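You operate a simulated robot arm through the tools that you are given. There is no shell and no other tool.

Carry out the task below with a simulated two-armed robot. There is one attempt and no reset: what you move stays moved.

Task
Plug cart B into the post, switch on so the lamp lights, switch off, then park the plug.
Fine: the plug goes in and out with the switch off, back to its holster; valve and brake stay.

Only the result counts: the job must be done as asked and must still hold three seconds after the hand-in. Knocking over, shifting, dropping, spilling or breaking anything else fails it.

Robot
Two 7-joint arms with two-finger grippers on one trunk that stands fixed in place. Base frame: the origin is at the foot of the trunk, x ahead of it, y to its left, z up. Units: m, degrees, N and s.
The left shoulder is at [0.025, 0.217, 1.18], the right one opposite. With the tool pointing down near the work surface each hand reaches from about 0.1 to 0.56 m from the base axis, measured 20 degrees to its own side. Payload 2.2 kg a hand.
The tool frame of a hand sits at the grasp point between the pads (the TCP): z along the fingers, y along the line on which they close. The tips reach 0.019 m beyond it. The gripper opens to 0.116 m; its body begins 0.07 m behind the TCP.
Orientation is that of the tool frame in the base frame, as [roll, pitch, yaw] about the fixed x, y, z axes, in that order (R = Rz(yaw) Ry(pitch) Rx(roll)). With the fingers straight down and closing along the base's y, the tool's x points along the base's -x, its y along +y and its z along -z.

Tools
- The arms move only by the tool play_rows. It takes "left_plan", "right_plan" or both (then of equal length, played together; a hand with none holds still); each is a list of rows, each a list of 3 entries, a list of its own where there are three numbers: the shift along the tool's x, y, z in units of 20 mm (1.0 is 20 mm), then the turn, a rotation vector about the tool's x, y, z in units of 8 degrees (1.0 is 8 degrees), then the opening in per cent of the stroke, from 0 (shut) to 100 (fully open). In form: [[[dx, dy, dz], [rx, ry, rz], grip], ...]. A call has 1 to 20 rows; each row shifts and turns the commanded pose from where the row before left it, along the tool's axes as they then stand. A call with a number of a shift or a turn outside -1 to 1 is refused whole. Each row takes 0.2 s and may step no farther than 0.05 m and 8.6 degrees from the row before; otherwise, or with a gripper value out of range, the whole call is refused. Where a pose cannot be reached the arm comes as near as it can. A force on the tool above 40 N (or 10 N above the force at the start of the call, whichever is more), or a blocked arm, ends the call early, and 0.2 s more pass. Each finger travels about 0.2035 m/s and halts on what it meets, pressing with about 30 N; the grip force reading is that of the motor and also rises with nothing between the fingers. The clock runs only during rows and for 0.2 s after the last one: add rows that do not move to give the fingers time. It gives the time, the measured TCP pose, the force on the tool (base axes), the opening and the grip force at its end, in the units of the frame above (readings bear some noise), with the torque about the TCP (base axes, N m) and any sound that the robot's microphone picked up, and new pictures: "show" is both (left out), scene, wrist or none (wrist: the cameras of the hands that moved).
- Cameras (640 x 400 px; columns grow to the right, rows downward): "scene" is now at [0.1305, 0.0299, 1.3561]; the picture's right is [0.32, -0.95, -0.00], its down [-0.50, -0.17, -0.85] and it looks along [0.81, 0.27, -0.52] (base axes); focal length 306 px, centre (320, 200). "left" rides on the left gripper at [0.069, 0.015, -0.097] in its tool frame; the picture's right is [-0.21, 0.98, 0.00], its down [-0.76, -0.17, -0.63] and it looks along [-0.62, -0.13, 0.77] (tool axes); focal length 251 px, centre (320, 200). "right" rides on the right gripper at [0.069, -0.015, -0.097] in its tool frame; the picture's right is [0.21, 0.98, 0.00], its down [-0.76, 0.17, -0.63] and it looks along [-0.62, 0.14, 0.77] (tool axes); focal length 251 px, centre (320, 200). There is no depth. A picture from a camera that has moved, and an enlarged one, comes with that camera's place and axes in the base frame and with its lens.
- lift_body(by): moves the trunk up (or, below 0, down) by that many m; the arms and the scene camera ride with it, the base frame stays. It gives what a move gives, with no picture.
- aim_head(pan, tilt): turns the head with the scene camera to pan (to the left, within 80 degrees either way) and tilt (down, from -29 to 69), counted from straight ahead of the robot. It gives what a move gives, and a new picture of the scene camera.
- close_up(camera, box): a new picture of the part [left, top, right, bottom] of that camera's present view, enlarged. The clock stands still meanwhile.
- close_job(): hands the job in; it is judged then, once.

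Places have to be worked out from the pictures, the camera data and where the tool is seen. Open the grippers and draw the arms clear of the work before you hand the job in, unless the task says otherwise.

The tools are called after "Emit:" by a JSON object that holds its "op" and its "data". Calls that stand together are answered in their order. play_rows: Moves the arms, as the interface text tells. Its arguments: {"type":"object","properties":{"left_plan":{"type":"array","items":{"type":"array"}},"right_plan":{"type":"array","items":{"type":"array"}},"show":{"type":"string","enum":["both","scene","wrist","none"]}},"required":[]} The other tools are called the same way: lift_body (by) moves the trunk up or down; aim_head (pan, tilt) turns the head that bears the scene camera; close_up (camera, box) takes an enlarged picture of a part of a camera's view; close_job () hands the job in.

At the start:

```text
time_s: 0.0
left_tool_pos: [0.5052, 0.3834, 1.1478]
left_orientation: [-179.9, -0.1, -179.9]
left_force: [0.6, -0.6, -0.3]
left_moment: [0.04, 0.01, -0.01]
left_finger_gap: 0.1161
left_grip_force: 0.0
right_tool_pos: [0.5617, -0.0999, 1.0449]
right_orientation: [180.0, 0.1, -179.9]
right_force: [-0.4, 1.4, -0.5]
right_moment: [0.02, 0.0, 0.02]
right_finger_gap: 0.1159
right_grip_force: 0.1
trunk travel left (down, up): [-0.325, 0.165]
head pan, tilt (commanded): [18.6, 31.3]
```

scene: 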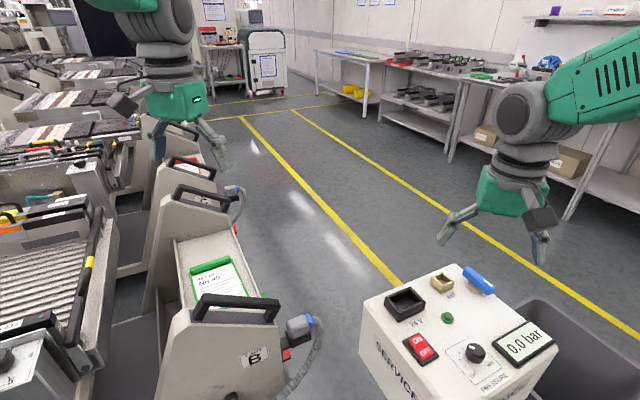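
right: 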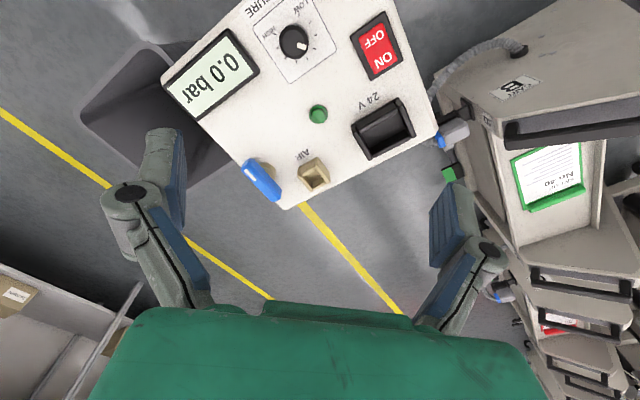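
left: 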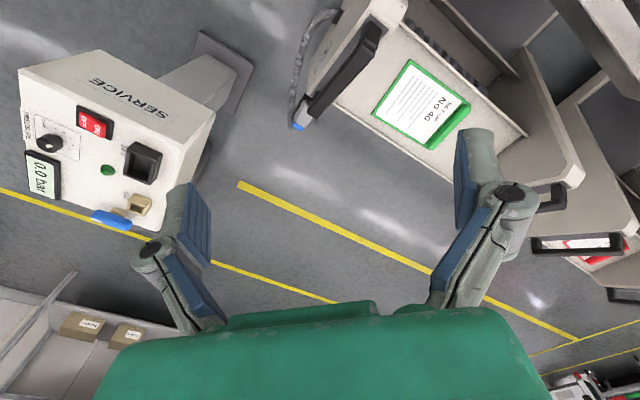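

The pictures show cart B with a plug in a holster on its right side and a service post with a 24 V socket, ON/OFF rocker, lamp, air valve and pressure display. I first look closer at each of these.

Emit:
{"op": "close_up", "data": {"camera": "scene", "box": [200, 270, 360, 400]}}

Emit:
{"op": "close_up", "data": {"camera": "scene", "box": [350, 250, 570, 400]}}

Emit:
{"op": "close_up", "data": {"camera": "right", "box": [400, 20, 640, 220]}}

Emit:
{"op": "close_up", "data": {"camera": "left", "box": [240, 0, 480, 160]}}

```text
3.08 times, centred on (280, 335) of scene
camera zoom: at [0.1305, 0.0299, 1.3561], right [0.32, -0.95, 0.0], down [-0.5, -0.17, -0.85], along [0.81, 0.27, -0.52], focal length 942 px, centre (443, -215)
```

zoom: 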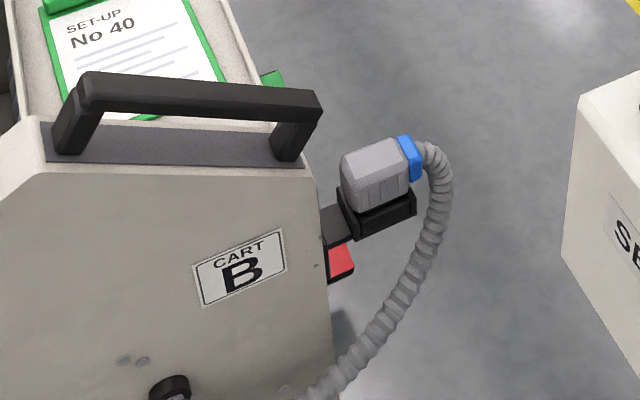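

```text
2.67 times, centred on (460, 325) of scene
camera zoom: at [0.1305, 0.0299, 1.3561], right [0.32, -0.95, 0.0], down [-0.5, -0.17, -0.85], along [0.81, 0.27, -0.52], focal length 816 px, centre (-53, -133)
```

zoom: 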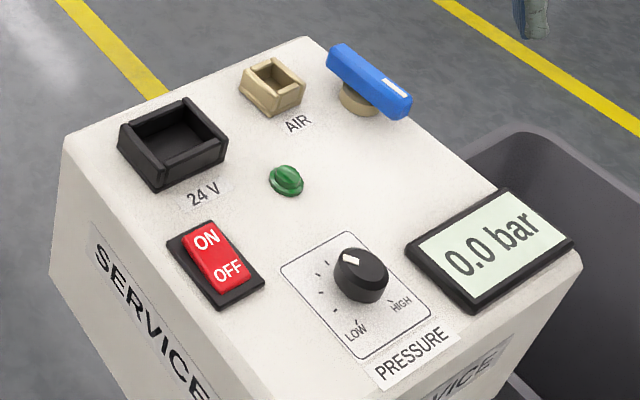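

```text
2.00 times, centred on (520, 120) of right
camera zoom: at [0.4921, -0.115, 1.1406], right [-0.22, 0.98, 0.0], down [0.76, 0.17, 0.63], along [0.62, 0.14, -0.78], focal length 503 px, centre (-80, 360)
```

zoom: 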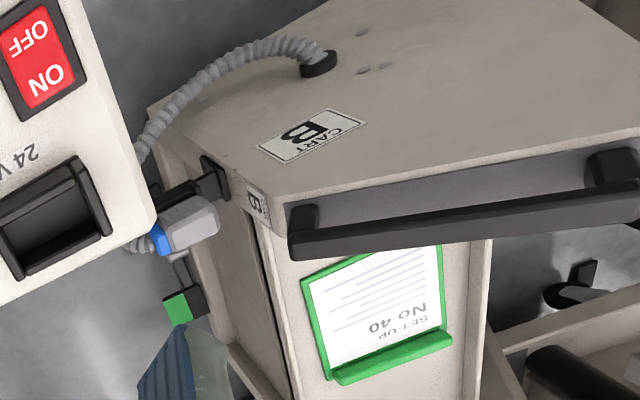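

```text
2.50 times, centred on (360, 80) of left
camera zoom: at [0.4357, 0.3997, 1.2445], right [0.21, 0.98, 0.0], down [0.76, -0.17, 0.63], along [0.62, -0.14, -0.78], focal length 629 px, centre (220, 500)
```

zoom: 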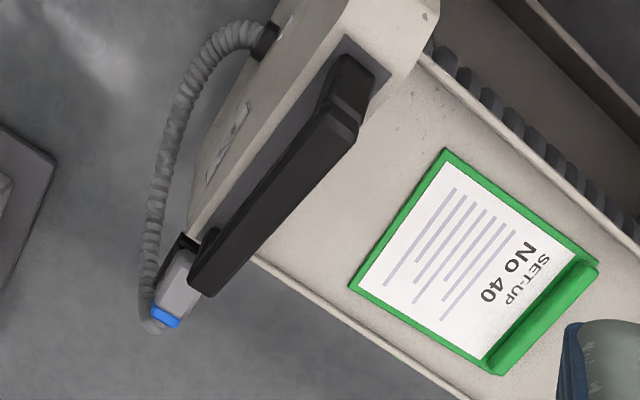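

The plug triangulates to about (0.69, 0.29, 0.51) and the 24 V socket to about (0.61, 0.00, 0.82). I zoom in further to learn their shapes and orientation.

Emit:
{"op": "close_up", "data": {"camera": "scene", "box": [270, 300, 334, 340]}}

Emit:
{"op": "close_up", "data": {"camera": "right", "box": [420, 90, 500, 190]}}

Emit:
{"op": "close_up", "data": {"camera": "right", "box": [220, 10, 440, 210]}}

Emit:
{"op": "close_up", "data": {"camera": "scene", "box": [370, 270, 450, 370]}}

Emit:
{"op": "close_up", "data": {"camera": "left", "box": [270, 80, 340, 140]}}

Emit:
{"op": "close_up", "data": {"camera": "left", "box": [10, 40, 220, 240]}}

```text
10.00 times, centred on (302, 320) of scene
camera zoom: at [0.1305, 0.0299, 1.3561], right [0.32, -0.95, 0.0], down [-0.5, -0.17, -0.85], along [0.81, 0.27, -0.52], focal length 3061 px, centre (500, -1000)
```

zoom: 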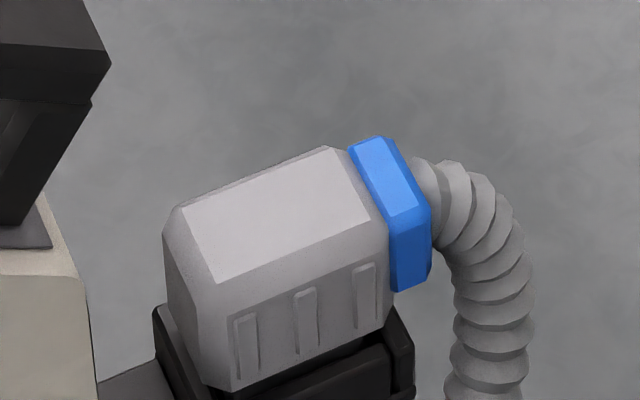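

```text
4.00 times, centred on (460, 140) of right
camera zoom: at [0.4921, -0.115, 1.1406], right [-0.22, 0.98, 0.0], down [0.76, 0.17, 0.63], along [0.62, 0.14, -0.78], focal length 1006 px, centre (-240, 440)
```

zoom: 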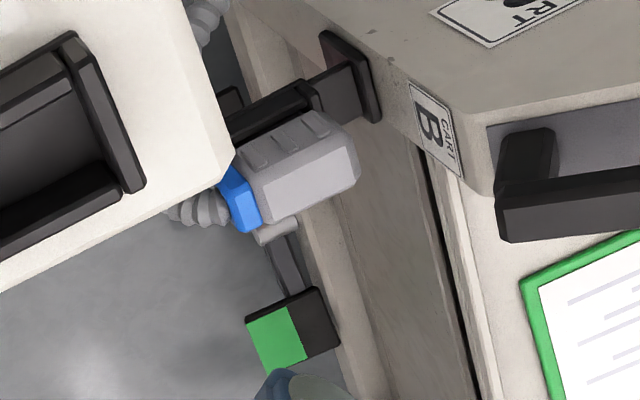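

```text
2.00 times, centred on (330, 110) of right
camera zoom: at [0.4921, -0.115, 1.1406], right [-0.22, 0.98, 0.0], down [0.76, 0.17, 0.63], along [0.62, 0.14, -0.78], focal length 503 px, centre (300, 380)
```

zoom: 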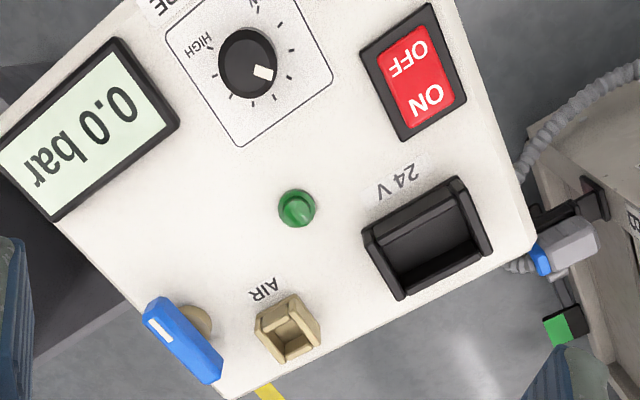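

```text
4.00 times, centred on (410, 320) of scene
camera zoom: at [0.1305, 0.0299, 1.3561], right [0.32, -0.95, 0.0], down [-0.5, -0.17, -0.85], along [0.81, 0.27, -0.52], focal length 1224 px, centre (-40, -280)
```

zoom: 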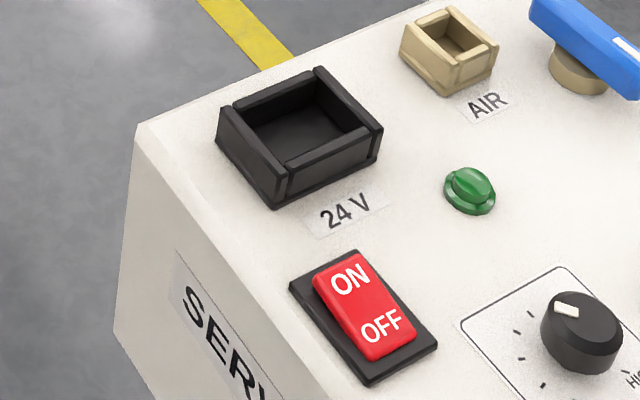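

```text
6.67 times, centred on (305, 110) of left
camera zoom: at [0.4357, 0.3997, 1.2445], right [0.21, 0.98, 0.0], down [0.76, -0.17, 0.63], along [0.62, -0.14, -0.78], focal length 1676 px, centre (420, 800)
```

zoom: 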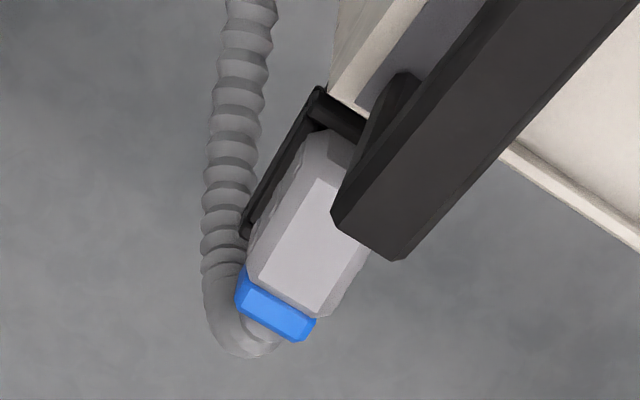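

```text
2.00 times, centred on (115, 140) of left
camera zoom: at [0.4357, 0.3997, 1.2445], right [0.21, 0.98, 0.0], down [0.76, -0.17, 0.63], along [0.62, -0.14, -0.78], focal length 503 px, centre (730, 320)
```

zoom: 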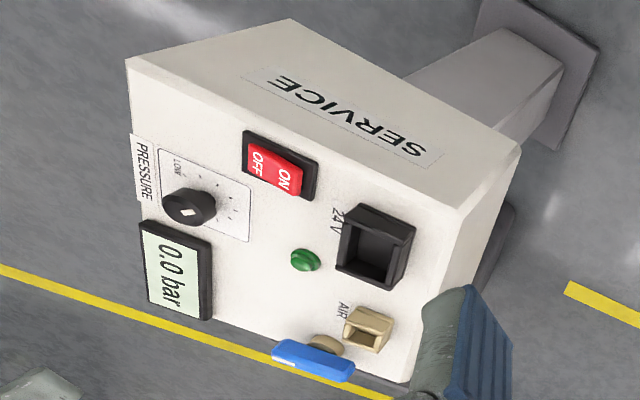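

The plug looks like a right‑angle connector lying in a holster box, cable leaving through the blue collar. I zoom in on the rocker and lamp state.

Emit:
{"op": "close_up", "data": {"camera": "scene", "box": [400, 325, 448, 370]}}

Emit:
{"op": "close_up", "data": {"camera": "right", "box": [340, 5, 410, 85]}}

Emit:
{"op": "close_up", "data": {"camera": "left", "box": [70, 90, 180, 200]}}

Emit:
{"op": "close_up", "data": {"camera": "right", "box": [340, 80, 430, 170]}}

```text
8.89 times, centred on (424, 348) of scene
camera zoom: at [0.1305, 0.0299, 1.3561], right [0.32, -0.95, 0.0], down [-0.5, -0.17, -0.85], along [0.81, 0.27, -0.52], focal length 2721 px, centre (-604, -1111)
```

zoom: 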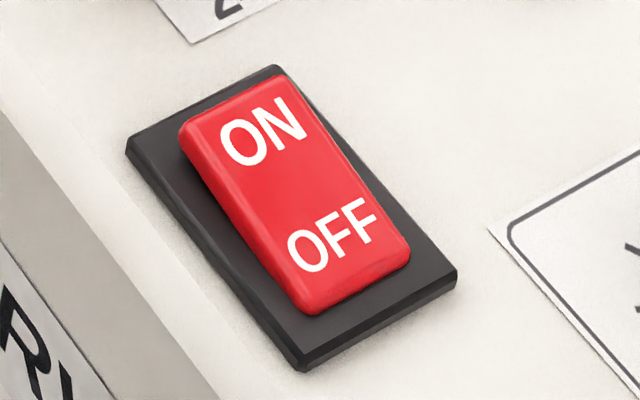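

```text
5.00 times, centred on (375, 45) of right
camera zoom: at [0.4921, -0.115, 1.1406], right [-0.22, 0.98, 0.0], down [0.76, 0.17, 0.63], along [0.62, 0.14, -0.78], focal length 1257 px, centre (45, 975)
```

zoom: 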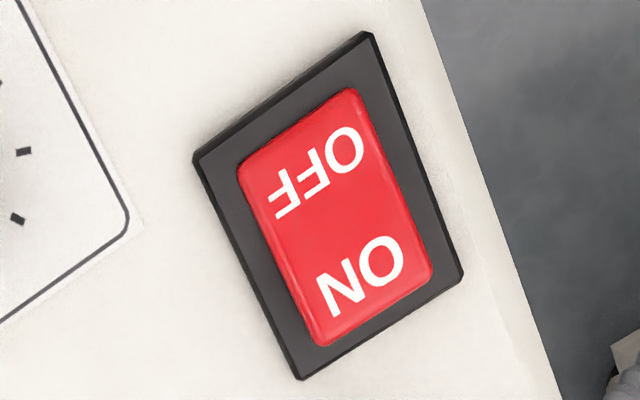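

```text
3.64 times, centred on (125, 145) of left
camera zoom: at [0.4357, 0.3997, 1.2445], right [0.21, 0.98, 0.0], down [0.76, -0.17, 0.63], along [0.62, -0.14, -0.78], focal length 914 px, centre (1029, 400)
```

zoom: 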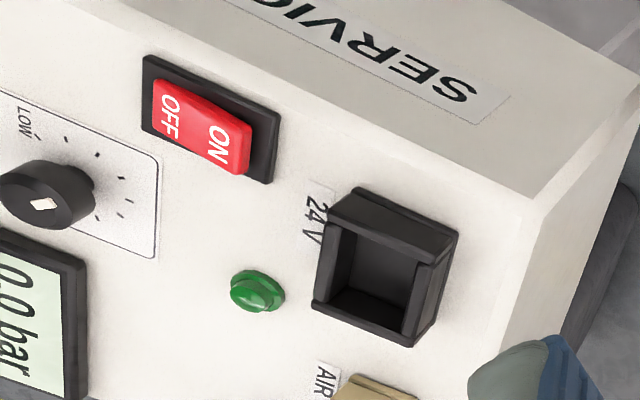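

```text
4.44 times, centred on (385, 125) of right
camera zoom: at [0.4921, -0.115, 1.1406], right [-0.22, 0.98, 0.0], down [0.76, 0.17, 0.63], along [0.62, 0.14, -0.78], focal length 1118 px, centre (31, 533)
```

zoom: 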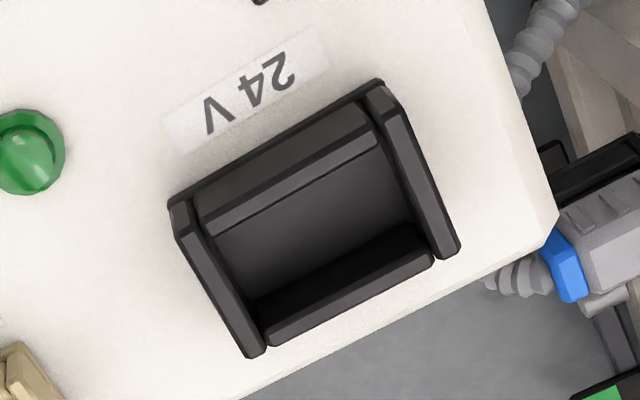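

The rocker's ON end stands raised (off), and the lamp is dark. I move the right arm up and back, clear of the post, so that the trunk can be lowered later.

Emit:
{"op": "play_rows", "data": {"right_plan": [[[0, 0, -1], [0, 0, 0], 100], [[0, 0, -1], [0, 0, 0], 100], [[0, 0, -1], [0, 0, 0], 100], [[0.6, -1, -0.8], [0, 0, 0], 100], [[0.6, -1, -0.8], [0, 0, 0], 100], [[0.6, -1, -0.8], [0, 0, 0], 50], [[0.6, -1, -0.8], [0, 0, 0], 0], [[0.6, -1, -0.8], [0, 0, 0], 0], [[0.6, -1, -0.8], [0, 0, 0], 0], [[0.6, -1, -0.5], [0, 0, 0], 0], [[0.6, -1, -0.5], [0, 0, 0], 0], [[0.6, -1, -0.5], [0, 0, 0], 0], [[0.6, -1, -0.5], [0, 0, 0], 0], [[0.6, -1, 0], [0, 0, 0], 0], [[0.6, -1, 0], [0, 0, 0], 0]], "show": "both"}}

```text
time_s: 3.2
left_tool_pos: [0.5005, 0.3763, 1.1527]
left_orientation: [179.8, 0.2, -180.0]
left_force: [0.7, -0.4, 0.7]
left_moment: [0.05, -0.04, 0.03]
left_finger_gap: 0.1161
left_grip_force: 0.1
right_tool_pos: [0.414, -0.348, 1.2416]
right_orientation: [179.7, 0.2, 180.0]
right_force: [-0.2, -1.4, -0.8]
right_moment: [0.04, -0.03, 0.01]
right_finger_gap: 0.0
right_grip_force: 28.4
trunk travel left (down, up): [-0.325, 0.165]
head pan, tilt (commanded): [18.6, 31.3]
camera scene: at [0.1285, 0.0213, 1.3564], right [0.32, -0.95, -0.01], down [-0.49, -0.16, -0.85], along [0.81, 0.28, -0.52], focal length 306 px, centre (320, 200)
camera right: at [0.3438, -0.3633, 1.336], right [-0.21, 0.98, 0.0], down [0.75, 0.16, 0.64], along [0.62, 0.14, -0.77], focal length 251 px, centre (320, 200)
```

scene: 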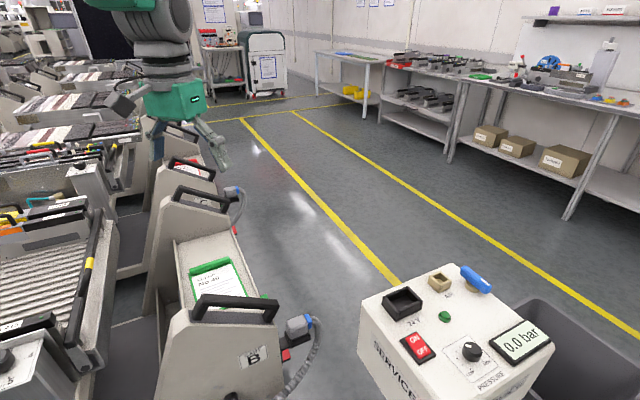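
right: 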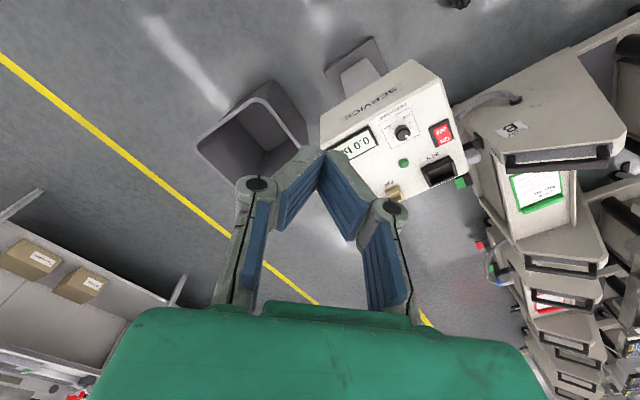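

The right arm is clear, at (0.41, -0.35, 1.24). I now lower the trunk by 0.3 m so that the left arm can reach the low plug.

Emit:
{"op": "lift_body", "data": {"by": -0.3}}

```text
time_s: 6.2
left_tool_pos: [0.5008, 0.3836, 0.8502]
left_orientation: [180.0, 0.1, 180.0]
left_force: [0.5, -0.7, 0.3]
left_moment: [0.0, 0.0, 0.01]
left_finger_gap: 0.1162
left_grip_force: 0.0
right_tool_pos: [0.4148, -0.3424, 0.9431]
right_orientation: [180.0, 0.2, -179.9]
right_force: [0.8, 0.2, -0.2]
right_moment: [-0.02, -0.01, -0.02]
right_finger_gap: 0.0
right_grip_force: 28.3
trunk travel left (down, up): [-0.025, 0.465]
head pan, tilt (commanded): [18.6, 31.3]
```

The trunk is down and the left hand is at (0.50, 0.38, 0.85). I look at the plug from these lower viewpoints.

Emit:
{"op": "close_up", "data": {"camera": "scene", "box": [0, 0, 640, 400]}}

Emit:
{"op": "close_up", "data": {"camera": "left", "box": [0, 0, 640, 400]}}

Emit:
{"op": "aim_head", "data": {"pan": 22, "tilt": 40}}

```text
1.00 times, centred on (320, 200) of scene (not enlarged: the box is as wide or as high as the picture)
camera zoom: at [0.1281, 0.0276, 1.0564], right [0.32, -0.95, 0.0], down [-0.49, -0.17, -0.85], along [0.81, 0.27, -0.52], focal length 306 px, centre (320, 200)
```

zoom: 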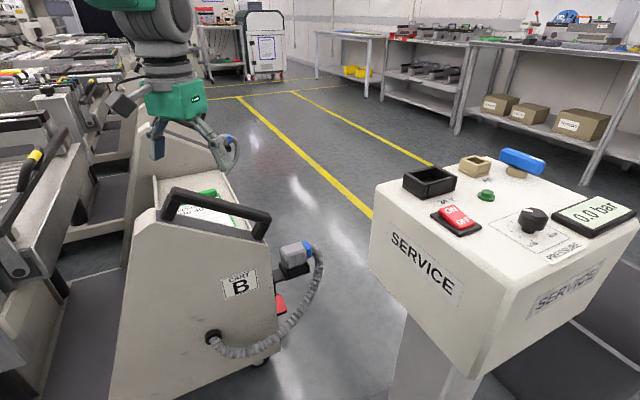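

```text
1.00 times, centred on (320, 200) of left (not enlarged: the box is as wide or as high as the picture)
camera zoom: at [0.4313, 0.3976, 0.9469], right [0.21, 0.98, 0.0], down [0.76, -0.17, 0.63], along [0.62, -0.13, -0.77], focal length 251 px, centre (320, 200)
```

zoom: 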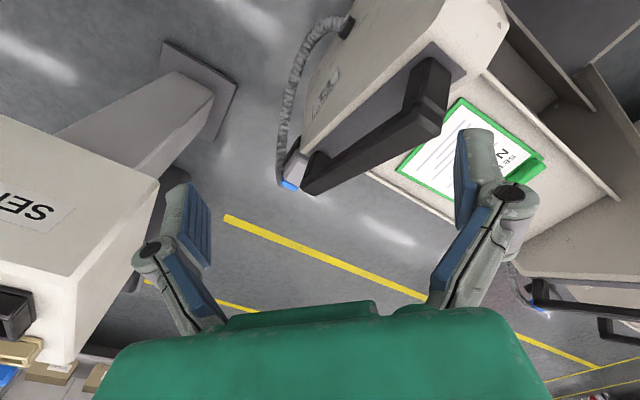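

```text
time_s: 6.9
left_tool_pos: [0.5006, 0.3813, 0.8497]
left_orientation: [179.9, 0.1, 180.0]
left_force: [0.4, 0.2, -0.9]
left_moment: [-0.04, -0.02, 0.0]
left_finger_gap: 0.1164
left_grip_force: 0.0
right_tool_pos: [0.4144, -0.3426, 0.9432]
right_orientation: [-179.9, 0.1, -179.9]
right_force: [-1.3, -0.8, 0.1]
right_moment: [0.01, 0.02, -0.03]
right_finger_gap: 0.0002
right_grip_force: 28.1
trunk travel left (down, up): [-0.025, 0.465]
head pan, tilt (commanded): [22.0, 40.0]
camera scene: at [0.1218, 0.0306, 1.043], right [0.37, -0.93, 0.0], down [-0.6, -0.24, -0.76], along [0.71, 0.29, -0.64], focal length 306 px, centre (320, 200)
```

scene: 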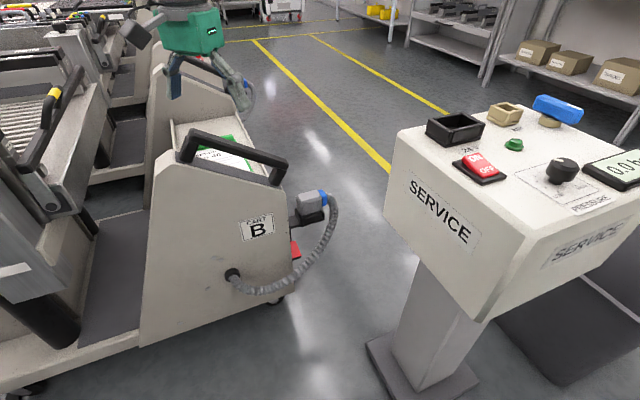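

Emit:
{"op": "close_up", "data": {"camera": "scene", "box": [270, 170, 350, 220]}}

Emit:
{"op": "close_up", "data": {"camera": "scene", "box": [220, 160, 350, 310]}}

Emit:
{"op": "close_up", "data": {"camera": "scene", "box": [400, 90, 560, 200]}}

Emit:
{"op": "close_up", "data": {"camera": "left", "box": [270, 120, 350, 200]}}

```text
8.00 times, centred on (310, 195) of scene
camera zoom: at [0.1218, 0.0306, 1.043], right [0.37, -0.93, 0.0], down [-0.6, -0.24, -0.76], along [0.71, 0.29, -0.64], focal length 2449 px, centre (400, 240)
```

zoom: 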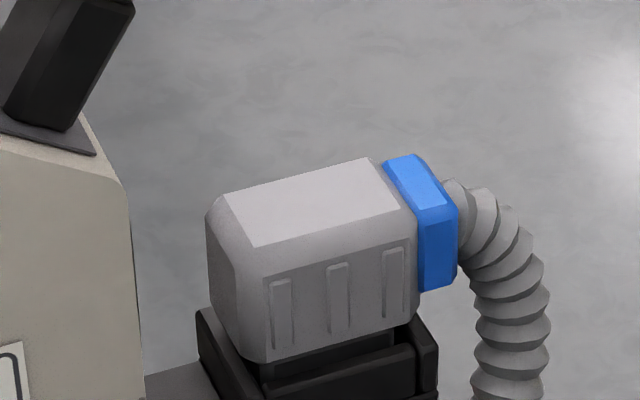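

```text
2.67 times, centred on (285, 235) of scene
camera zoom: at [0.1218, 0.0306, 1.043], right [0.37, -0.93, 0.0], down [-0.6, -0.24, -0.76], along [0.71, 0.29, -0.64], focal length 816 px, centre (413, 107)
```

zoom: 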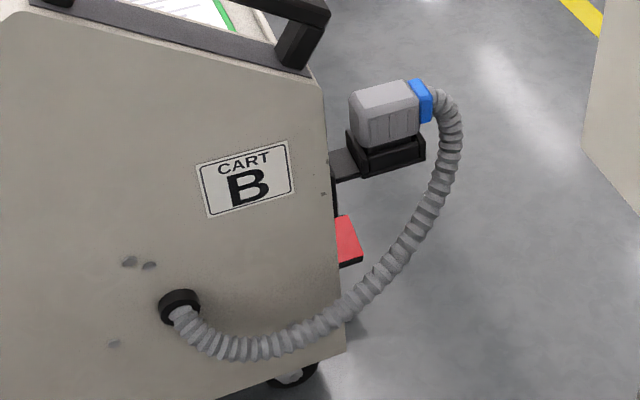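

```text
3.64 times, centred on (480, 145) of scene
camera zoom: at [0.1218, 0.0306, 1.043], right [0.37, -0.93, 0.0], down [-0.6, -0.24, -0.76], along [0.71, 0.29, -0.64], focal length 1113 px, centre (-262, 400)
```

zoom: 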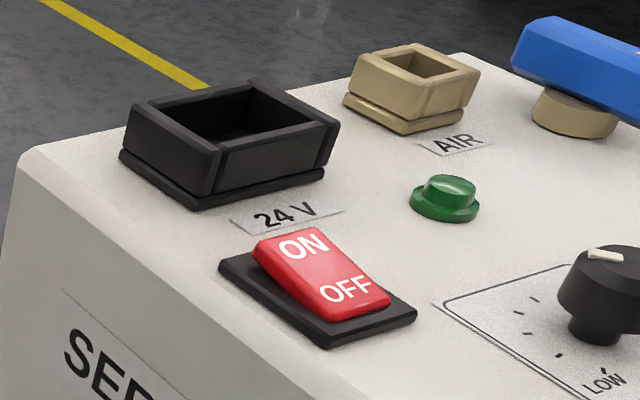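

```text
5.00 times, centred on (310, 160) of left
camera zoom: at [0.4314, 0.3975, 0.9468], right [0.21, 0.98, 0.0], down [0.76, -0.17, 0.63], along [0.62, -0.13, -0.77], focal length 1257 px, centre (370, 400)
```

zoom: 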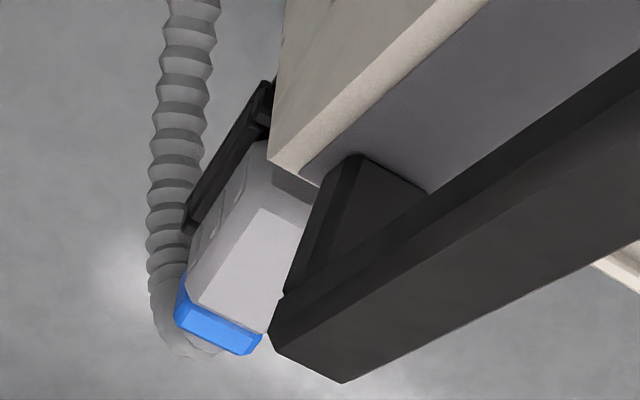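

The plug stands upright in a box holster, body top near z 0.53, centre about (0.695, 0.294), long axis about -45°; the socket rim is level near z 0.827, centre about (0.622, 0.0), also about -45°. I move the left hand over the plug to test the reach.

Emit:
{"op": "play_rows", "data": {"left_plan": [[[-0.97, -0.45, 0], [0, 0, 0], 100], [[-0.97, -0.45, 0], [0, 0, 0], 100], [[-0.97, -0.45, 0], [0, 0, 0], 100], [[-0.97, -0.45, 0], [0, 0, 0], 100], [[-0.97, -0.45, 0], [0, 0, 0], 100], [[-0.97, -0.45, 0], [0, 0, 0], 100], [[-0.97, -0.45, 0], [0, 0, 0], 100], [[-0.97, -0.45, 0], [0, 0, 0], 100], [[-0.97, -0.45, 0], [0, 0, 0], 100], [[-0.97, -0.45, 0], [0, 0, 0], 100], [[0, 0, 0], [0, 0, 0], 100]], "show": "both"}}

```text
time_s: 9.3
left_tool_pos: [0.6961, 0.2915, 0.8525]
left_orientation: [179.9, 0.2, -179.9]
left_force: [0.5, 0.0, -0.2]
left_moment: [0.02, -0.03, 0.0]
left_finger_gap: 0.1157
left_grip_force: 0.1
right_tool_pos: [0.4129, -0.3429, 0.9433]
right_orientation: [179.9, 0.1, -179.9]
right_force: [-0.4, -0.2, 0.8]
right_moment: [0.01, -0.01, 0.0]
right_finger_gap: 0.0002
right_grip_force: 28.6
trunk travel left (down, up): [-0.025, 0.465]
head pan, tilt (commanded): [22.0, 40.0]
camera scene: at [0.1221, 0.0302, 1.043], right [0.38, -0.93, 0.0], down [-0.6, -0.24, -0.76], along [0.71, 0.29, -0.64], focal length 306 px, centre (320, 200)
camera left: at [0.6266, 0.3069, 0.9489], right [0.21, 0.98, 0.0], down [0.75, -0.17, 0.63], along [0.62, -0.13, -0.77], focal length 251 px, centre (320, 200)
```

scene: 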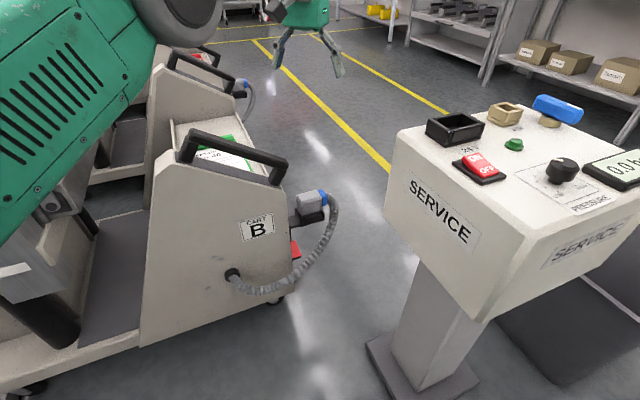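
left: 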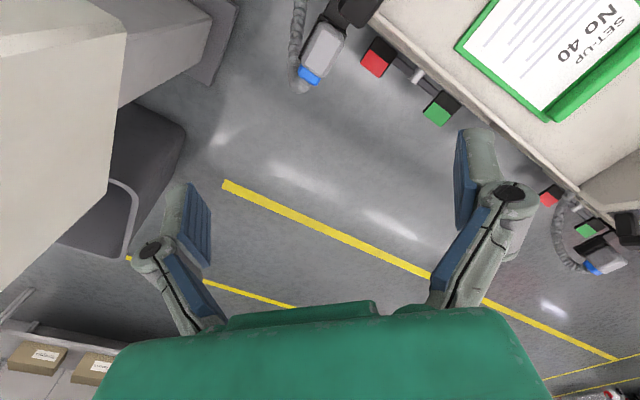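

The reach is good here. I look down at the plug and brake from the wrist camera.

Emit:
{"op": "close_up", "data": {"camera": "left", "box": [270, 0, 400, 110]}}

Emit:
{"op": "close_up", "data": {"camera": "left", "box": [280, 0, 480, 130]}}

Emit:
{"op": "close_up", "data": {"camera": "right", "box": [300, 0, 640, 220]}}

```text
3.64 times, centred on (335, 55) of left
camera zoom: at [0.6266, 0.3069, 0.9489], right [0.21, 0.98, 0.0], down [0.75, -0.17, 0.63], along [0.62, -0.13, -0.77], focal length 914 px, centre (266, 727)
```

zoom: 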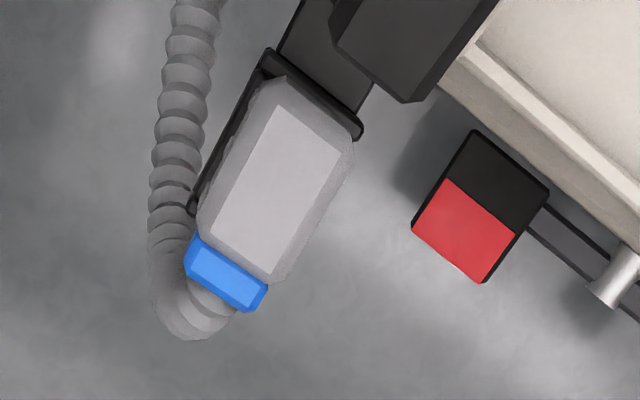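

```text
3.08 times, centred on (380, 65) of left
camera zoom: at [0.6266, 0.3069, 0.9489], right [0.21, 0.98, 0.0], down [0.75, -0.17, 0.63], along [0.62, -0.13, -0.77], focal length 774 px, centre (135, 615)
```

zoom: 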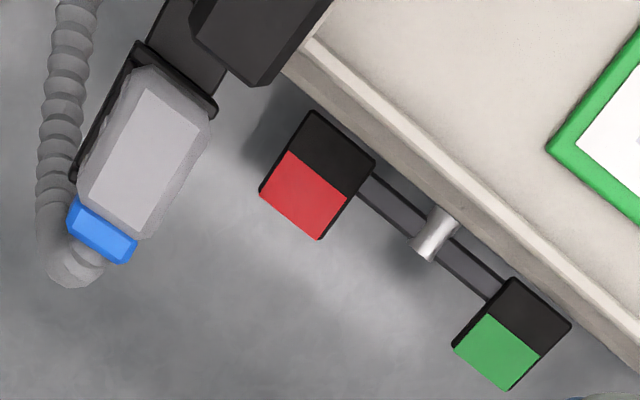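

```text
1.82 times, centred on (470, 110) of right
camera zoom: at [0.3434, -0.358, 1.0374], right [-0.22, 0.98, 0.0], down [0.75, 0.17, 0.64], along [0.62, 0.14, -0.77], focal length 457 px, centre (47, 364)
```

zoom: 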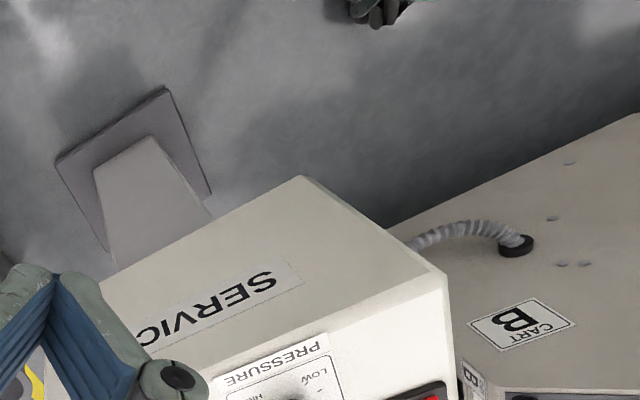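

From two views the plug top is centred at about (0.695, 0.2945, 0.531), yaw about -43°, and the cart handle end sits roughly 57 mm to the cart side of it. I turn the left hand so the wrist camera will face away from the cart, in two stages to check the joint range.

Emit:
{"op": "play_rows", "data": {"left_plan": [[[0, 0, 0], [0, 0, -1], 100], [[0, 0, 0], [0, 0, -1], 100], [[0, 0, 0], [0, 0, -1], 100], [[0, 0, 0], [0, 0, -1], 100], [[0, 0, 0], [0, 0, -1], 100], [[0, 0, 0], [0, 0, -1], 100], [[0, 0, 0], [0, 0, -1], 100], [[0, 0, 0], [0, 0, -1], 100], [[0, 0, 0], [0, 0, 0], 100]], "show": "scene"}}

```text
time_s: 11.3
left_tool_pos: [0.6972, 0.2913, 0.8505]
left_orientation: [-179.9, 0.1, -115.9]
left_force: [0.1, 0.0, -0.3]
left_moment: [0.01, -0.01, -0.03]
left_finger_gap: 0.1161
left_grip_force: 0.1
right_tool_pos: [0.4138, -0.3417, 0.9428]
right_orientation: [179.9, 0.1, -179.9]
right_force: [-0.3, 0.4, 0.2]
right_moment: [-0.04, -0.01, -0.01]
right_finger_gap: 0.0
right_grip_force: 28.5
trunk travel left (down, up): [-0.025, 0.465]
head pan, tilt (commanded): [22.0, 40.0]
camera scene: at [0.1228, 0.0301, 1.0429], right [0.38, -0.93, 0.0], down [-0.6, -0.24, -0.76], along [0.71, 0.29, -0.65], focal length 306 px, centre (320, 200)
```

scene: 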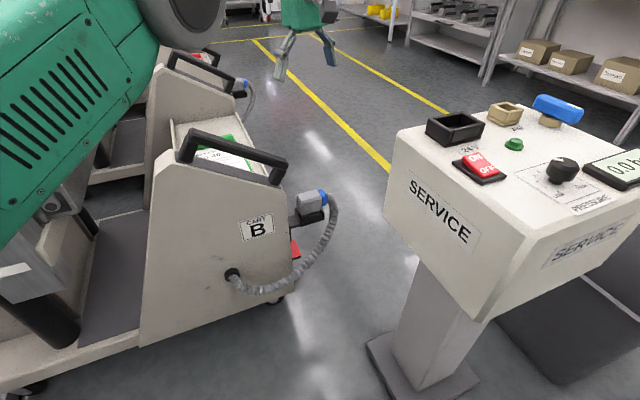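

The turn works (yaw now -115.9°). I continue to about -43°.

Emit:
{"op": "play_rows", "data": {"left_plan": [[[0, 0, 0], [0, 0, -1], 100], [[0, 0, 0], [0, 0, -1], 100], [[0, 0, 0], [0, 0, -1], 100], [[0, 0, 0], [0, 0, -1], 100], [[0, 0, 0], [0, 0, -1], 100], [[0, 0, 0], [0, 0, -1], 100], [[0, 0, 0], [0, 0, -1], 100], [[0, 0, 0], [0, 0, -1], 100], [[0, 0, 0], [0, 0, -1], 100], [[0, 0, 0], [0, 0, -0.1], 100], [[0, 0, 0], [0, 0, 0], 100]], "show": "both"}}

```text
time_s: 13.7
left_tool_pos: [0.6962, 0.2913, 0.8514]
left_orientation: [-179.9, 0.0, -43.1]
left_force: [-0.8, 0.5, -0.2]
left_moment: [0.02, -0.02, 0.0]
left_finger_gap: 0.1159
left_grip_force: 0.1
right_tool_pos: [0.4145, -0.3427, 0.9431]
right_orientation: [180.0, 0.2, -179.9]
right_force: [-0.1, 0.0, 0.2]
right_moment: [-0.03, -0.03, 0.01]
right_finger_gap: 0.0002
right_grip_force: 28.4
trunk travel left (down, up): [-0.025, 0.465]
head pan, tilt (commanded): [22.0, 40.0]
camera scene: at [0.1228, 0.0301, 1.0429], right [0.38, -0.93, 0.0], down [-0.6, -0.24, -0.76], along [0.71, 0.29, -0.65], focal length 306 px, centre (320, 200)
camera left: at [0.736, 0.2339, 0.9478], right [-0.82, -0.57, 0.0], down [-0.44, 0.64, 0.63], along [-0.36, 0.52, -0.77], focal length 251 px, centre (320, 200)
```

scene: 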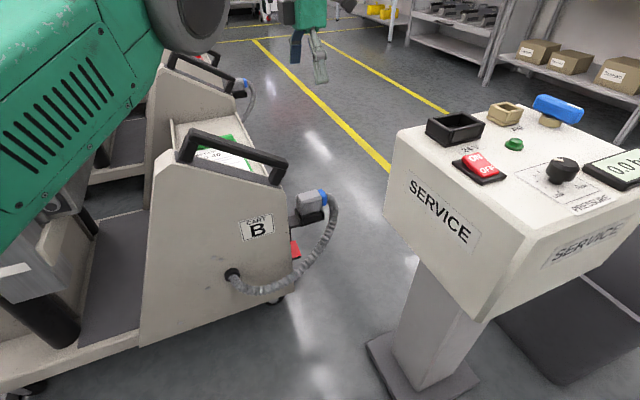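
left: 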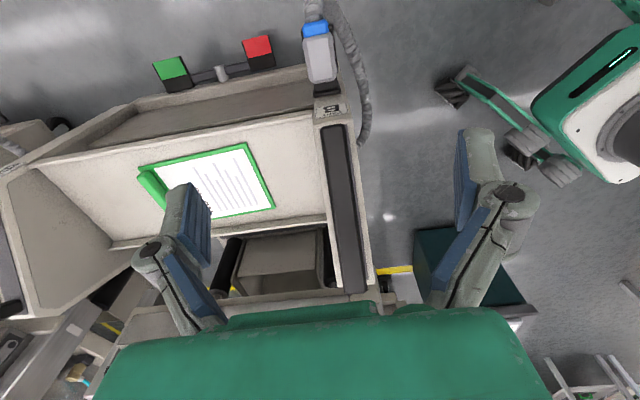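

Now the wrist camera looks from outside toward the cart. A close look at the plug and handle from here.

Emit:
{"op": "close_up", "data": {"camera": "left", "box": [270, 0, 390, 110]}}

Emit:
{"op": "close_up", "data": {"camera": "left", "box": [220, 0, 420, 300]}}

```text
3.64 times, centred on (330, 55) of left
camera zoom: at [0.736, 0.2339, 0.9478], right [-0.82, -0.57, 0.0], down [-0.44, 0.64, 0.63], along [-0.36, 0.52, -0.77], focal length 914 px, centre (284, 727)
```

zoom: 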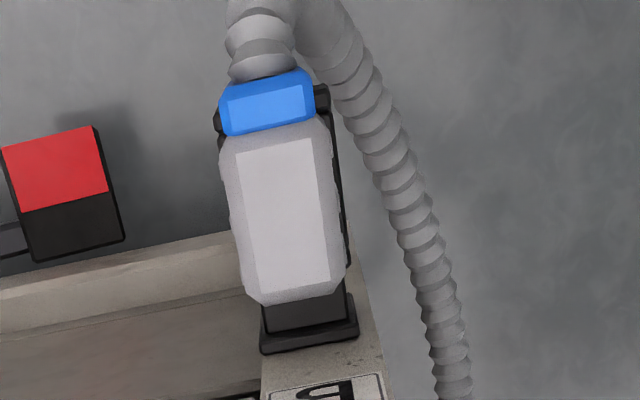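

```text
1.33 times, centred on (320, 150) of left
camera zoom: at [0.736, 0.2339, 0.9478], right [-0.82, -0.57, 0.0], down [-0.44, 0.64, 0.63], along [-0.36, 0.52, -0.77], focal length 335 px, centre (320, 267)
```

zoom: 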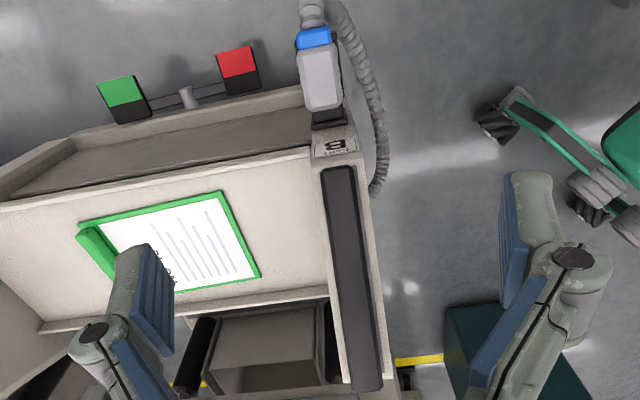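

Handle end top works out at about (0.65, 0.327, 0.66), so I lean the hand 12° away from the cart and come down above the plug with the fingers partly closed.

Emit:
{"op": "play_rows", "data": {"left_plan": [[[0, 0, 0], [0, -0.75, 0], 85], [[0, 0, 0], [0, -0.75, 0], 70], [[0.208, 0, 0.978], [0, 0, 0], 70], [[0.208, 0, 0.978], [0, 0, 0], 70], [[0.208, 0, 0.978], [0, 0, 0], 70], [[0.208, 0, 0.978], [0, 0, 0], 70], [[0.208, 0, 0.978], [0, 0, 0], 70], [[0.208, 0, 0.978], [0, 0, 0], 70], [[0.208, 0, 0.978], [0, 0, 0], 70], [[0.208, 0, 0.978], [0, 0, 0], 70], [[0.208, 0, 0.978], [0, 0, 0], 70], [[0.208, 0, 0.978], [0, 0, 0], 70], [[0, 0, 0], [0, 0, 0], 70]], "show": "both"}}

```text
time_s: 16.5
left_tool_pos: [0.6911, 0.2906, 0.6465]
left_orientation: [-179.8, 11.9, -43.1]
left_force: [-0.1, -0.4, -0.3]
left_moment: [-0.04, 0.04, 0.01]
left_finger_gap: 0.0812
left_grip_force: 0.0
left hand out of reach, approached as far as the arm can: row 1, 2, 3, 4, 5, 7
right_tool_pos: [0.4138, -0.3427, 0.9418]
right_orientation: [180.0, 0.2, -179.9]
right_force: [-0.4, 0.0, -0.1]
right_moment: [0.01, 0.0, 0.01]
right_finger_gap: 0.0
right_grip_force: 28.9
trunk travel left (down, up): [-0.025, 0.465]
head pan, tilt (commanded): [22.0, 40.0]
camera scene: at [0.1229, 0.03, 1.0429], right [0.38, -0.93, 0.0], down [-0.6, -0.24, -0.76], along [0.71, 0.29, -0.65], focal length 306 px, centre (320, 200)
camera left: at [0.7447, 0.2195, 0.7271], right [-0.82, -0.57, 0.04], down [-0.33, 0.54, 0.78], along [-0.47, 0.62, -0.63], focal length 251 px, centre (320, 200)
```

scene: 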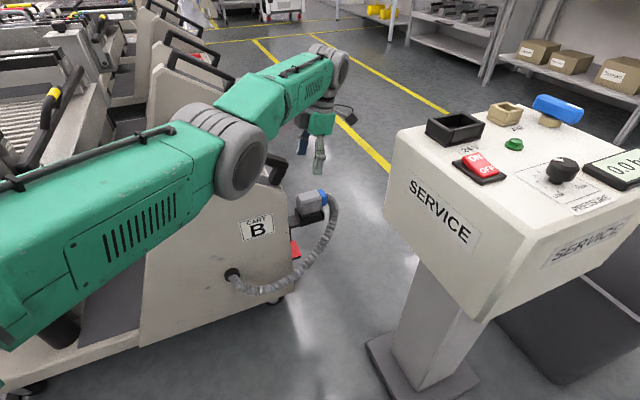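
left: 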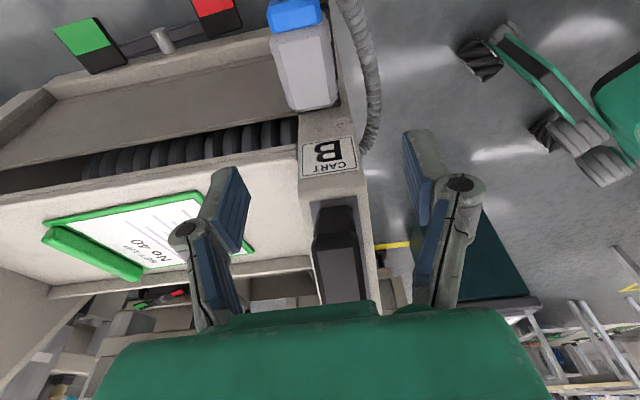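

The lean works but some rows were at the edge of reach, and the elbow is low over the cart handle. I check the clearance from the scene and right cameras before going lower.

Emit:
{"op": "close_up", "data": {"camera": "scene", "box": [180, 40, 380, 240]}}

Emit:
{"op": "close_up", "data": {"camera": "right", "box": [0, 0, 640, 400]}}

Emit:
{"op": "close_up", "data": {"camera": "left", "box": [180, 0, 460, 320]}}

```text
2.00 times, centred on (280, 140) of scene
camera zoom: at [0.1229, 0.03, 1.0429], right [0.38, -0.93, 0.0], down [-0.6, -0.24, -0.76], along [0.71, 0.29, -0.65], focal length 612 px, centre (400, 320)
```

zoom: 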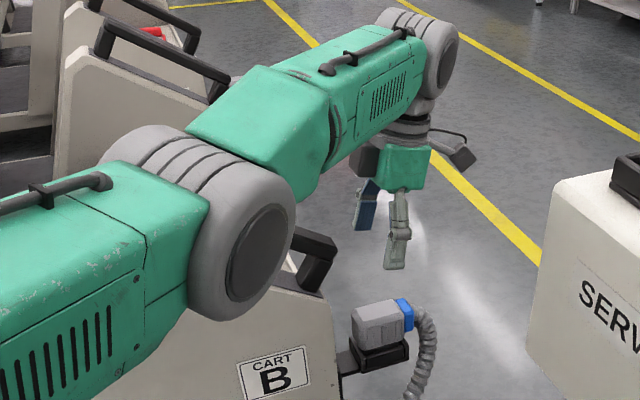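

```text
1.00 times, centred on (320, 200) of right (not enlarged: the box is as wide or as high as the picture)
camera zoom: at [0.3442, -0.3581, 1.037], right [-0.22, 0.98, 0.0], down [0.75, 0.17, 0.63], along [0.62, 0.14, -0.77], focal length 251 px, centre (320, 200)
```

zoom: 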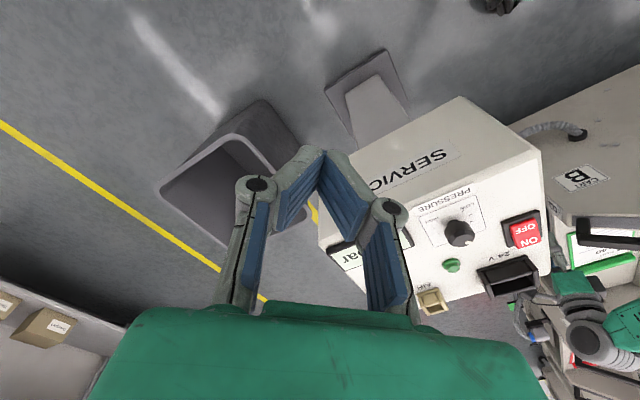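

```text
1.25 times, centred on (320, 160) of left
camera zoom: at [0.7447, 0.2195, 0.7271], right [-0.82, -0.57, 0.04], down [-0.33, 0.54, 0.78], along [-0.47, 0.62, -0.63], focal length 314 px, centre (320, 250)
```

zoom: 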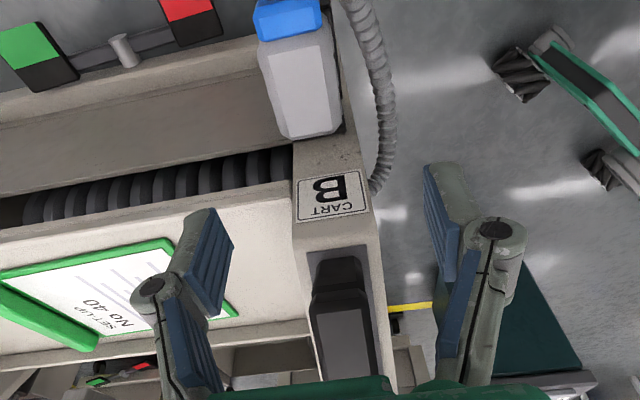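

I need a better fix of the handle end before descending, so I zoom in on it and on the plug from the current left wrist view.

Emit:
{"op": "close_up", "data": {"camera": "left", "box": [280, 120, 400, 300]}}

Emit:
{"op": "close_up", "data": {"camera": "left", "box": [250, 0, 370, 120]}}

Emit:
{"op": "close_up", "data": {"camera": "scene", "box": [250, 140, 350, 220]}}

```text
2.22 times, centred on (340, 210) of left
camera zoom: at [0.7447, 0.2195, 0.7271], right [-0.82, -0.57, 0.04], down [-0.33, 0.54, 0.78], along [-0.47, 0.62, -0.63], focal length 559 px, centre (276, 178)
```

zoom: 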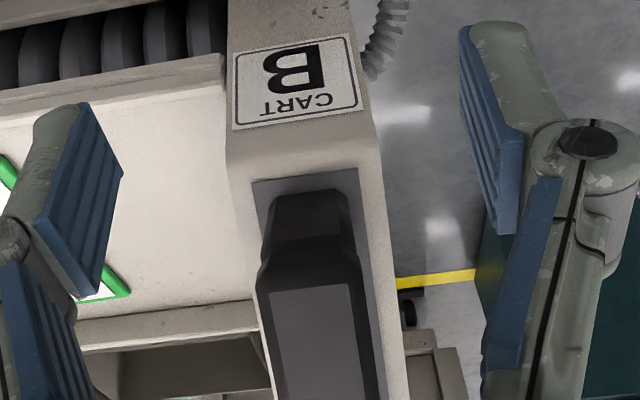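

```text
3.33 times, centred on (310, 60) of left
camera zoom: at [0.7447, 0.2195, 0.7271], right [-0.82, -0.57, 0.04], down [-0.33, 0.54, 0.78], along [-0.47, 0.62, -0.63], focal length 838 px, centre (353, 667)
```

zoom: 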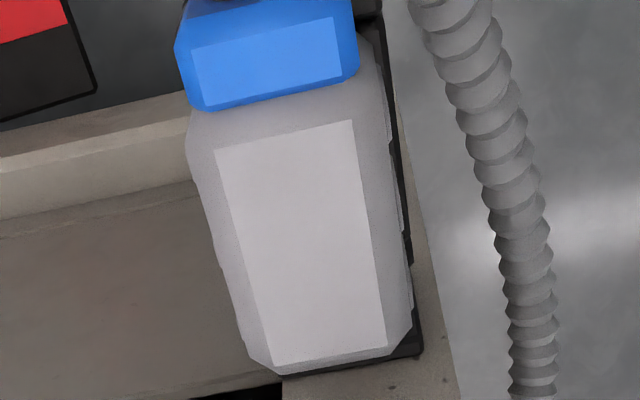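

```text
5.00 times, centred on (300, 180) of scene
camera zoom: at [0.1229, 0.03, 1.0429], right [0.38, -0.93, 0.0], down [-0.6, -0.24, -0.76], along [0.71, 0.29, -0.65], focal length 1531 px, centre (420, 300)
```

zoom: 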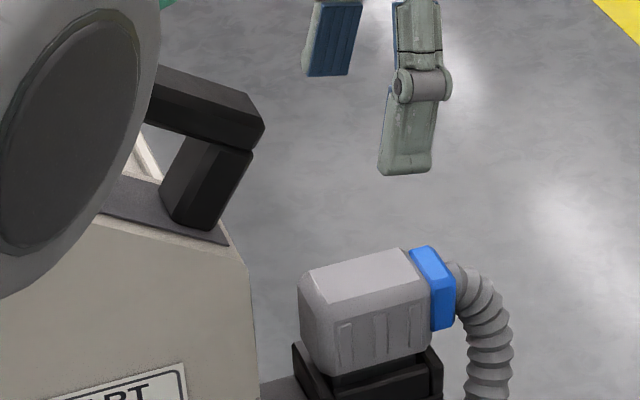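

The handle end is at about (0.653, 0.330, top 0.65), and the plug is confirmed at centre (0.694, 0.296), yaw -45°, top 0.531. The hand is slim enough for a vertical grasp, so I take the lean out and set yaw to -45°.

Emit:
{"op": "play_rows", "data": {"left_plan": [[[0, 0, 0], [0, 0.75, 0], 70], [[0, 0, 0], [0, 0.74, 0], 70], [[0, 0, 0], [0, 0, 0.24], 70], [[0, 0, 0], [0, 0, 0], 70], [[0, 0, 0], [0, 0, 0], 70]], "show": "both"}}

```text
time_s: 17.7
left_tool_pos: [0.7249, 0.2896, 0.6453]
left_orientation: [-179.9, 0.1, -45.0]
left_force: [0.3, -0.2, -0.3]
left_moment: [0.03, 0.01, -0.05]
left_finger_gap: 0.0815
left_grip_force: 0.1
left hand out of reach, approached as far as the arm can: row 1, 2
right_tool_pos: [0.414, -0.3436, 0.9419]
right_orientation: [179.9, 0.1, -179.9]
right_force: [0.4, -0.5, -1.2]
right_moment: [0.0, -0.01, -0.04]
right_finger_gap: 0.0001
right_grip_force: 28.6
trunk travel left (down, up): [-0.025, 0.465]
head pan, tilt (commanded): [22.0, 40.0]
camera scene: at [0.1229, 0.0302, 1.0428], right [0.38, -0.93, 0.0], down [-0.6, -0.24, -0.76], along [0.71, 0.29, -0.65], focal length 306 px, centre (320, 200)
camera left: at [0.7612, 0.2307, 0.7424], right [-0.84, -0.54, 0.0], down [-0.42, 0.65, 0.63], along [-0.34, 0.53, -0.77], focal length 251 px, centre (320, 200)
```

scene: 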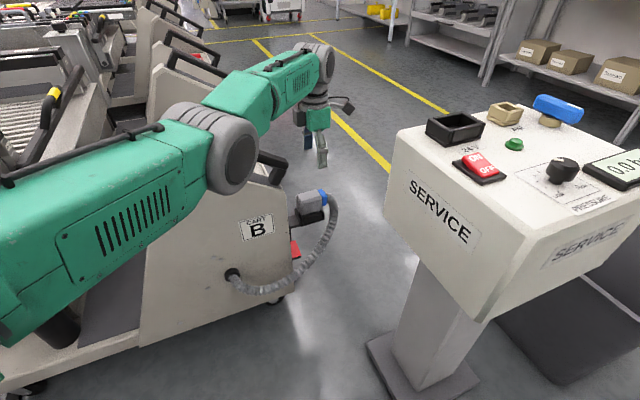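
left: 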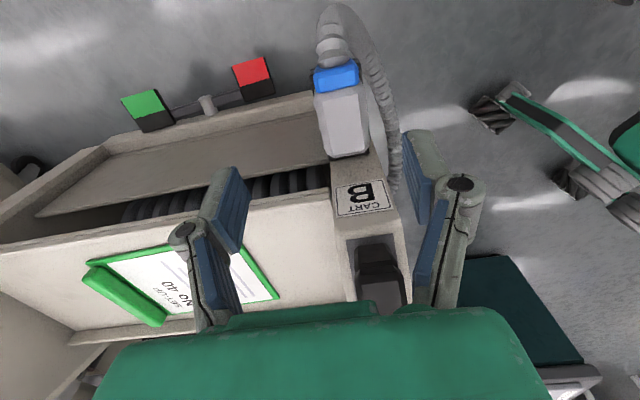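

The hand is vertical at yaw -45° but sits at x 0.725. I shift it back over the plug and check before descending.

Emit:
{"op": "play_rows", "data": {"left_plan": [[[-0.545, 0.44, 0], [0, 0, 0], 70], [[-0.545, 0.44, 0], [0, 0, 0], 70], [[0, 0, 0], [0, 0, 0], 70], [[0, 0, 0], [0, 0, 0], 70]], "show": "both"}}

```text
time_s: 18.7
left_tool_pos: [0.7242, 0.2907, 0.6465]
left_orientation: [-180.0, 0.2, -45.2]
left_force: [1.1, -0.2, 0.8]
left_moment: [0.0, 0.01, 0.0]
left_finger_gap: 0.0813
left_grip_force: 0.0
left hand out of reach, approached as far as the arm can: row 1, 2
right_tool_pos: [0.4138, -0.3419, 0.9419]
right_orientation: [179.9, 0.1, -179.9]
right_force: [-0.5, -0.3, -0.7]
right_moment: [-0.01, 0.01, 0.01]
right_finger_gap: 0.0
right_grip_force: 28.6
trunk travel left (down, up): [-0.025, 0.465]
head pan, tilt (commanded): [22.0, 40.0]
camera scene: at [0.123, 0.0302, 1.0428], right [0.38, -0.93, 0.0], down [-0.6, -0.24, -0.76], along [0.71, 0.29, -0.65], focal length 306 px, centre (320, 200)
camera left: at [0.7612, 0.2306, 0.7423], right [-0.84, -0.54, 0.0], down [-0.42, 0.65, 0.63], along [-0.34, 0.54, -0.77], focal length 251 px, centre (320, 200)
```

scene: 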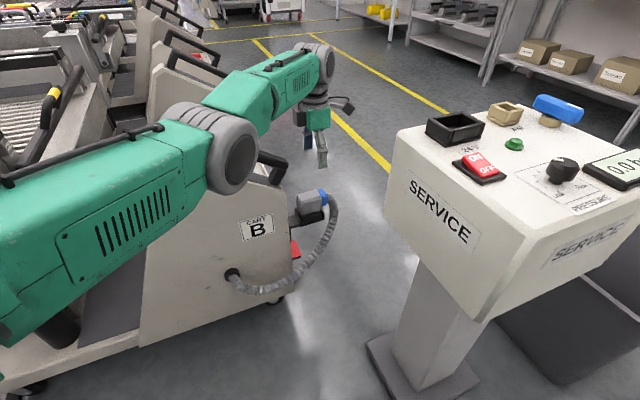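
left: 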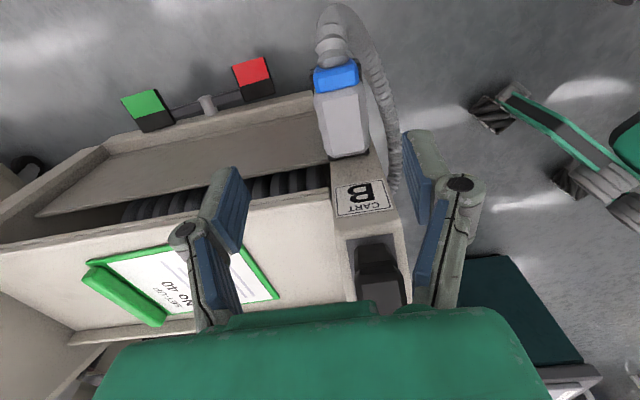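

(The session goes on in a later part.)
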